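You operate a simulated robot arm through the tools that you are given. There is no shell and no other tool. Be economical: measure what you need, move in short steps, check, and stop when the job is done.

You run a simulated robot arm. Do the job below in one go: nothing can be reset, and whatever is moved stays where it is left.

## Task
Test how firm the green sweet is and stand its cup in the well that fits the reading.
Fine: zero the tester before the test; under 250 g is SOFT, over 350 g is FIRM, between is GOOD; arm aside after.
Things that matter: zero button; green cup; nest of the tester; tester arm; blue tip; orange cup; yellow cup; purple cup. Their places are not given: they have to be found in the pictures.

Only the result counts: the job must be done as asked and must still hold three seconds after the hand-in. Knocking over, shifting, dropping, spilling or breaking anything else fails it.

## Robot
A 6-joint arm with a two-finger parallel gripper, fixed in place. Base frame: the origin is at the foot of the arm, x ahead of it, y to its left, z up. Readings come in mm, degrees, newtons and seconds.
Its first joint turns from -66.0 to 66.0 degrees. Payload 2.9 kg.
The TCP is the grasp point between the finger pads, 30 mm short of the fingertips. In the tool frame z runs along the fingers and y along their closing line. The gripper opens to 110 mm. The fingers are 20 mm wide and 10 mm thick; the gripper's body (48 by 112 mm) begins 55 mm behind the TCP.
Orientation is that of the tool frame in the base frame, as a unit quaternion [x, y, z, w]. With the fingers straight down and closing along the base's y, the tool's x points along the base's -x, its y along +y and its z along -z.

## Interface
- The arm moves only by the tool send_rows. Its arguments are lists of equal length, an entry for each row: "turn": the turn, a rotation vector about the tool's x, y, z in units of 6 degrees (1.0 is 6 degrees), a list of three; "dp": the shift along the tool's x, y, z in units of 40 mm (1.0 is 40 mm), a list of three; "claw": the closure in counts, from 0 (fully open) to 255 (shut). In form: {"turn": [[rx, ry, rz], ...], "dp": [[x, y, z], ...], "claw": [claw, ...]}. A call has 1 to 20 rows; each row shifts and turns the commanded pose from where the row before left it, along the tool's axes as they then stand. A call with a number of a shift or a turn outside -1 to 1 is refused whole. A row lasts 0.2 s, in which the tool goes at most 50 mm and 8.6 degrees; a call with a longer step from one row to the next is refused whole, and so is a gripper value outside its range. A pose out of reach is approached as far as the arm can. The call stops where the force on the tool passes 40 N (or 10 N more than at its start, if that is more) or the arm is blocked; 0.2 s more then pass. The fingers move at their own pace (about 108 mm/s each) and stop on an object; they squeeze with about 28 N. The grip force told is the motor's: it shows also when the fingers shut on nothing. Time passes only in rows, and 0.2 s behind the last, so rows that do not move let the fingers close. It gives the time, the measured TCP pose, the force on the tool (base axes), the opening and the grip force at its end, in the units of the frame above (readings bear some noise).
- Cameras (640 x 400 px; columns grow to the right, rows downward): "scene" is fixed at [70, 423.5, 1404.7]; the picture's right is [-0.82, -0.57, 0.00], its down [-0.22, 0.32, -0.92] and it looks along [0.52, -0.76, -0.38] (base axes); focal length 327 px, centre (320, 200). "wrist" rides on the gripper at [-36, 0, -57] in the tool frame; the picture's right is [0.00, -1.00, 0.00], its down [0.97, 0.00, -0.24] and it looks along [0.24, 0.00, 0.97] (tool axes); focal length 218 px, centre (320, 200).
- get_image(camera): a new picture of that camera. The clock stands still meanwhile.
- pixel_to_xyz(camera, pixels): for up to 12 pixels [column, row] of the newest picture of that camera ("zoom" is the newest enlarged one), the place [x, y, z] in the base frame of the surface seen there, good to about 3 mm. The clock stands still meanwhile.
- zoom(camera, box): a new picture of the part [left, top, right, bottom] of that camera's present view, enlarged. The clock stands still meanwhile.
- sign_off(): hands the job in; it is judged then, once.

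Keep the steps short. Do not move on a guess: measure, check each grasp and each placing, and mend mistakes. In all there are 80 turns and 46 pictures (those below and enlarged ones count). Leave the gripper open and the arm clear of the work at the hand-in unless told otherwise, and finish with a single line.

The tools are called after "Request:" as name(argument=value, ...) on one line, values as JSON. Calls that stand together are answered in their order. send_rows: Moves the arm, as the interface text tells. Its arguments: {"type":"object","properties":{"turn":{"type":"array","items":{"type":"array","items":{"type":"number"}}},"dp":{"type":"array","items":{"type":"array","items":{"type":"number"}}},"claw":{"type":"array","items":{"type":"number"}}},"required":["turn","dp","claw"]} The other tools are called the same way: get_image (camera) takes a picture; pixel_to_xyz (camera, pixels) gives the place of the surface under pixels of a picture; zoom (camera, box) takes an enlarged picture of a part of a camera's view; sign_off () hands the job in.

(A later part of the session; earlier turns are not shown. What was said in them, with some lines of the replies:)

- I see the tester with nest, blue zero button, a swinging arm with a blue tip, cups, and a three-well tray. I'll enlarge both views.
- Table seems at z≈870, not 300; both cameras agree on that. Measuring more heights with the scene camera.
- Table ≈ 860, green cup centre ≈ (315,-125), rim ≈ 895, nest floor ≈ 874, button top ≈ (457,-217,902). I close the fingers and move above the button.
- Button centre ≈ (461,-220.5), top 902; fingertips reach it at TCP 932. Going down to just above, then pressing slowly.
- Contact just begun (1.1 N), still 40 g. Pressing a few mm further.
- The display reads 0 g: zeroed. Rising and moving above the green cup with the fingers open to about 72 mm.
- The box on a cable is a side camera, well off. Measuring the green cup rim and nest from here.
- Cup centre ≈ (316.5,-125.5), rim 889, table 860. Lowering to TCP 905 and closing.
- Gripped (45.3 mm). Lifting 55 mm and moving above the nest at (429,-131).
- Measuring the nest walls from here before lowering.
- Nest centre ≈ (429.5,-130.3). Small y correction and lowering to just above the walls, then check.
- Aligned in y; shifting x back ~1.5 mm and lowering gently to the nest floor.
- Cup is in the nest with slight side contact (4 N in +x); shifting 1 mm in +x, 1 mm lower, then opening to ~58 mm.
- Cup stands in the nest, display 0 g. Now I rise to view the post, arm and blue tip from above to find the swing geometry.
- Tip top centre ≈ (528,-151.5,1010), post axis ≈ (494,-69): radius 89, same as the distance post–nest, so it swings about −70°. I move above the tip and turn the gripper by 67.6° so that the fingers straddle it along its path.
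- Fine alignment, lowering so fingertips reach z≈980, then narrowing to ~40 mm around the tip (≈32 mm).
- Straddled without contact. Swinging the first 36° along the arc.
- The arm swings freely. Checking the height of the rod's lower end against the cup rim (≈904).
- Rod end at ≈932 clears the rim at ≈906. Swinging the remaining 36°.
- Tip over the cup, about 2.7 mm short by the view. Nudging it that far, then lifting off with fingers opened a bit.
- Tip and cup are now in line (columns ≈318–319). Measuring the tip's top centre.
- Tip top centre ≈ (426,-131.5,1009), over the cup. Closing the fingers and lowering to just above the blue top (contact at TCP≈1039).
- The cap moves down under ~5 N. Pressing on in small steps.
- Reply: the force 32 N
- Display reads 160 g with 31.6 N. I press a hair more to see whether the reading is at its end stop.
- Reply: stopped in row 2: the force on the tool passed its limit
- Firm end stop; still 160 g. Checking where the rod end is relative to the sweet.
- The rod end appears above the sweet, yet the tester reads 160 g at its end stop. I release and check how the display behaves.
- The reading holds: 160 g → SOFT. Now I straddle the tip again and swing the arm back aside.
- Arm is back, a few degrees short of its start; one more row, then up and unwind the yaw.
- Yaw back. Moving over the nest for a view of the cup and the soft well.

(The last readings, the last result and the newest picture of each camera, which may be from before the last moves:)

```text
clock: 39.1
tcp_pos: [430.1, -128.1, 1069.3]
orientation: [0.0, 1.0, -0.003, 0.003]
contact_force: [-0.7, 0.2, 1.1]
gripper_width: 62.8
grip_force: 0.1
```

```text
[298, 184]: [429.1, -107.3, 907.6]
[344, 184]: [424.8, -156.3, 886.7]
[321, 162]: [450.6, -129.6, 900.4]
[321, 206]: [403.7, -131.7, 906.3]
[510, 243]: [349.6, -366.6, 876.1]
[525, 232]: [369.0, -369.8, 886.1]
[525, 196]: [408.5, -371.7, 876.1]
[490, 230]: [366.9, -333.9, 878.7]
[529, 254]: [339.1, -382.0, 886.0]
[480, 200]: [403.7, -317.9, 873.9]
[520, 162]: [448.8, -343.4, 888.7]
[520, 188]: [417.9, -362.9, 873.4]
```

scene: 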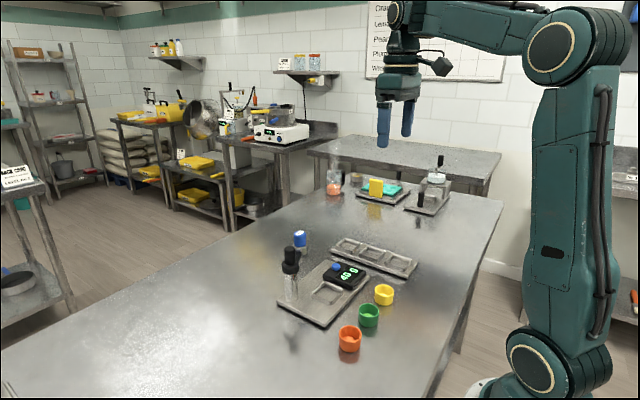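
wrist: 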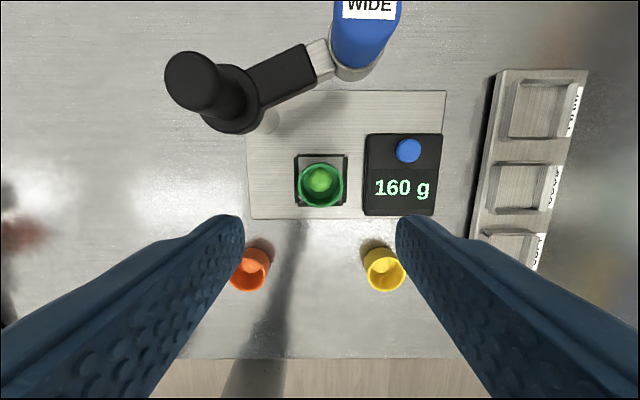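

Cup centre ≈ (428,-129.8). Lowering to TCP 921 and gripping.

Request:
send_rows(turn=[[0, 0, 0], [0, 0, 0], [0, 0, 0], [0, 0, 0], [0, 0, 0], [0, 0, 0], [0, 0, 0], [0, 0, 0], [0, 0, 0]], dp=[[0.03, -0.03, 0.6], [0, 0, 0.8], [0, 0, 0.8], [0, 0, 0.8], [0, 0, 0.5], [0, 0, 0.2], [0, 0, 0], [0, 0, 0], [0, 0, 0]], claw=[110, 110, 110, 110, 110, 110, 255, 255, 255])

```text
clock: 41.1
tcp_pos: [430.6, -131.4, 922.3]
orientation: [0.0, 1.0, -0.001, 0.003]
contact_force: [-0.8, 0.1, -0.7]
gripper_width: 45.3
grip_force: 28.5
```

Gripped (45.3 mm). Lifting 62 mm, then travelling toward the SOFT well, stopping short in x for a view of it.

Request:
send_rows(turn=[[0, 0, 0], [0, 0, 0], [0, 0, 0], [0, 0, 0], [0, 0, 0], [0, 0, 0], [0, 0, 0], [0, 0, 0], [0, 0, 0], [0, 0, 0]], dp=[[0, 0, -0.35], [0, 0, -0.6], [0, 0, -0.6], [0.4, -0.7, 0], [0.6, -0.96, 0], [0.6, -0.97, 0], [0.6, -0.97, 0], [0.6, -0.97, 0], [0.45, -0.85, 0], [0, -0.36, 0]], claw=[255, 255, 255, 255, 255, 255, 255, 255, 255, 255])

Request:
get_image(camera="wrist")

```text
clock: 43.3
tcp_pos: [299.7, -363.5, 982.2]
orientation: [0.0, 1.0, -0.002, 0.003]
contact_force: [-0.1, -0.1, -0.8]
gripper_width: 45.1
grip_force: 27.8
```

```text
8 pictures are left
```

wrist: 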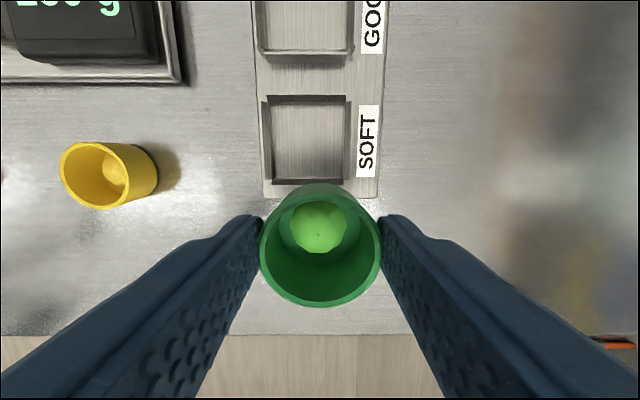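

Request:
pixel_to_xyz(camera="wrist", pixels=[[308, 98], [308, 182], [266, 140], [348, 140], [263, 120], [347, 120], [308, 140], [275, 140], [344, 140], [308, 105], [308, 177], [270, 181]])

Request:
zoom(camera="wrist", box=[240, 80, 400, 200])

```text
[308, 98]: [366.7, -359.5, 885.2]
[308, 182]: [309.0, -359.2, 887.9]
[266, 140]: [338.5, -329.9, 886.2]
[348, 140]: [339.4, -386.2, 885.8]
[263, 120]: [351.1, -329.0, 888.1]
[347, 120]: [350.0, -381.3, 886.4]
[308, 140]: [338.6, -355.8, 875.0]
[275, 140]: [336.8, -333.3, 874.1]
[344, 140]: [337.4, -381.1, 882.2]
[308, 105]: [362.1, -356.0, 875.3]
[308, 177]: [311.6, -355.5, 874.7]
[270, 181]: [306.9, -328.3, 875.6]
```

```text
3.33 times, centred on (320, 140) of wrist
```

zoom: 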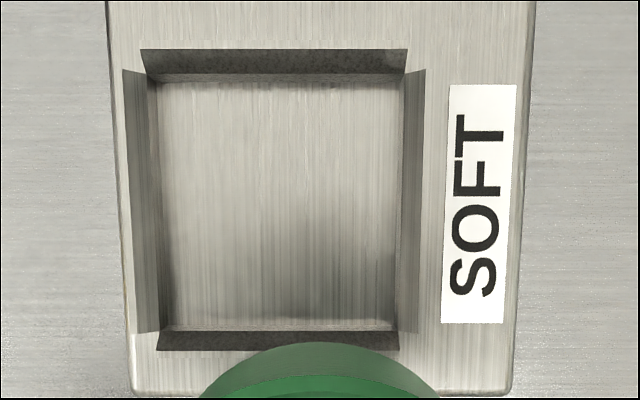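

SOFT well centre ≈ (337.4,-355.5), floor 875. Moving over it and lowering to just above its walls.

Request:
send_rows(turn=[[0, 0, 0], [0, 0, 0], [0, 0, 0], [0, 0, 0], [0, 0, 0]], dp=[[-0.47, 0.1, 0], [-0.47, 0.11, 0], [0, 0, 0.6], [0, 0, 0.5], [0, 0, 0]], claw=[255, 255, 255, 255, 255])

Request:
get_image(camera="wrist")

Request:
zoom(camera="scene", box=[360, 230, 440, 300])

```text
clock: 44.5
tcp_pos: [338.1, -354.3, 939.5]
orientation: [0.0, 1.0, -0.002, 0.002]
contact_force: [0.5, -0.6, -1.1]
gripper_width: 45.2
grip_force: 27.7
```

```text
6 pictures are left
```

wrist: 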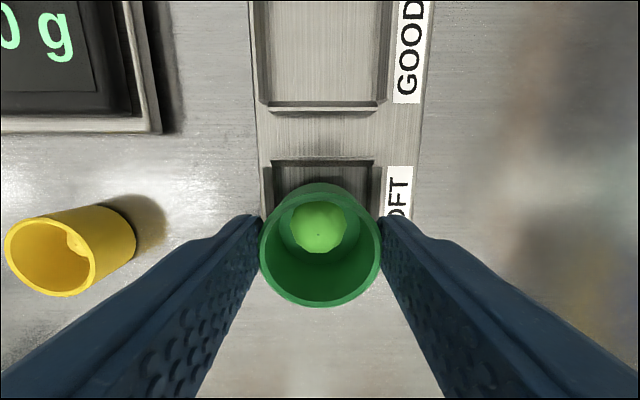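

```text
5.71 times, centred on (400, 265) of scene
```

zoom: 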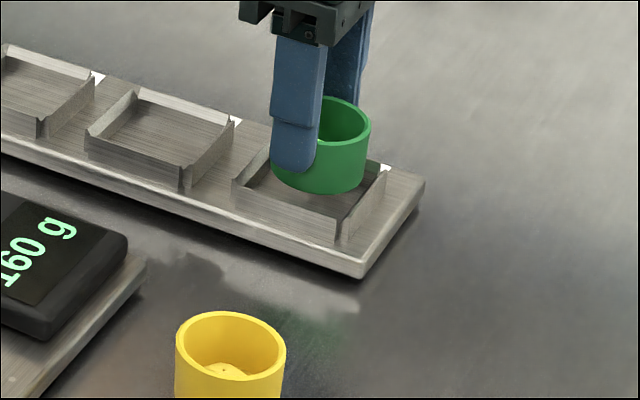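

Well aligned within ~1 mm; small correction and gentle lowering.

Request:
send_rows(turn=[[0, 0, 0], [0, 0, 0], [0, 0, 0], [0, 0, 0]], dp=[[0.012, -0.025, 0.15], [0, 0, 0.15], [0, 0, 0.14], [0, 0, 0]], claw=[255, 255, 255, 255])

Request:
zoom(camera="scene", box=[360, 230, 440, 300])

```text
clock: 45.5
tcp_pos: [338.5, -355.5, 921.2]
orientation: [0.0, 1.0, -0.002, 0.004]
contact_force: [6.1, -0.7, -3.0]
gripper_width: 45.3
grip_force: 27.9
```

```text
5.71 times, centred on (400, 265) of scene
```

zoom: 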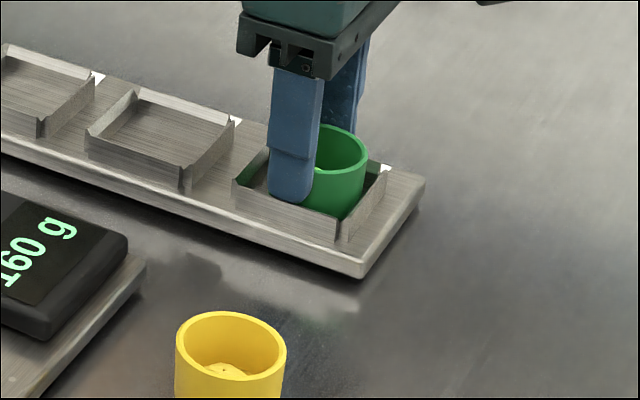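

Cup is in the well with light side contact as before. Same finish: 1 mm +x, 1 mm down, then open to ~57 mm and rise.

Request:
send_rows(turn=[[0, 0, 0], [0, 0, 0], [0, 0, 0], [0, 0, 0]], dp=[[-0.03, 0, 0.01], [0, 0, 0.015], [0, 0, 0], [0, 0, 0]], claw=[255, 255, 120, 120])

Request:
send_rows(turn=[[0, 0, 0], [0, 0, 0], [0, 0, 0], [0, 0, 0], [0, 0, 0], [0, 0, 0], [0, 0, 0]], dp=[[0, 0, -0.3], [0, 0, -0.7], [0, 0, -0.8], [0, 0, -0.9], [0, 0, -0.9], [0, 0, -0.9], [0, 0, 0]], claw=[120, 120, 120, 60, 0, 0, 0])

Request:
zoom(camera="scene", box=[250, 215, 450, 355])

Request:
get_image(camera="wrist")

```text
clock: 46.5
tcp_pos: [337.9, -355.7, 921.5]
orientation: [0.001, 1.0, -0.001, 0.002]
contact_force: [-0.7, 0.3, 0.3]
gripper_width: 58.2
grip_force: 0.0
```

```text
clock: 48.1
tcp_pos: [339.7, -355.5, 1103.1]
orientation: [0.0, 1.0, -0.002, 0.002]
contact_force: [-0.7, 0.3, -0.4]
gripper_width: 109.9
grip_force: 0.0
```

```text
2.86 times, centred on (350, 285) of scene
```

zoom: 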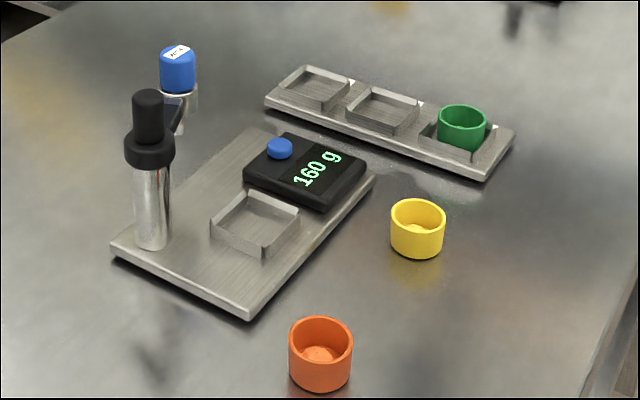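

```text
2 pictures are left
```

wrist: 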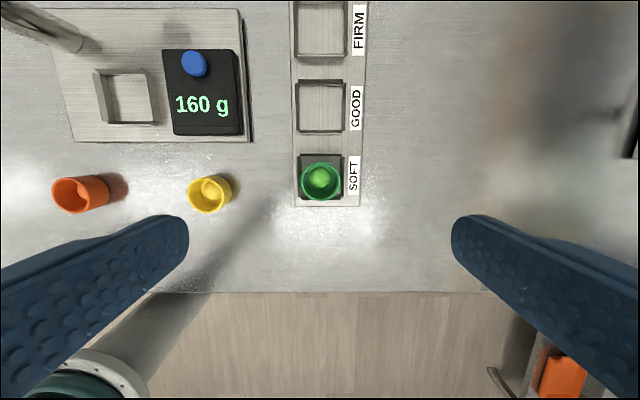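

The green cup stands in the SOFT well with its sweet in it. The tester arm is aside, the other cups haven't moved, and the gripper is open and clear, so I'm handing in.

Request:
sign_off()

```text
The job is handed in.
```

I zeroed the tester to 0 g, the green sweet read 160 g, which is SOFT, its cup is in the SOFT well and the tester arm is swung aside; in the pictures the tester's rod seemed to stop about 17 mm above the sweet, and I pressed only once, so the reading is the tester's own held value and I did not confirm contact.
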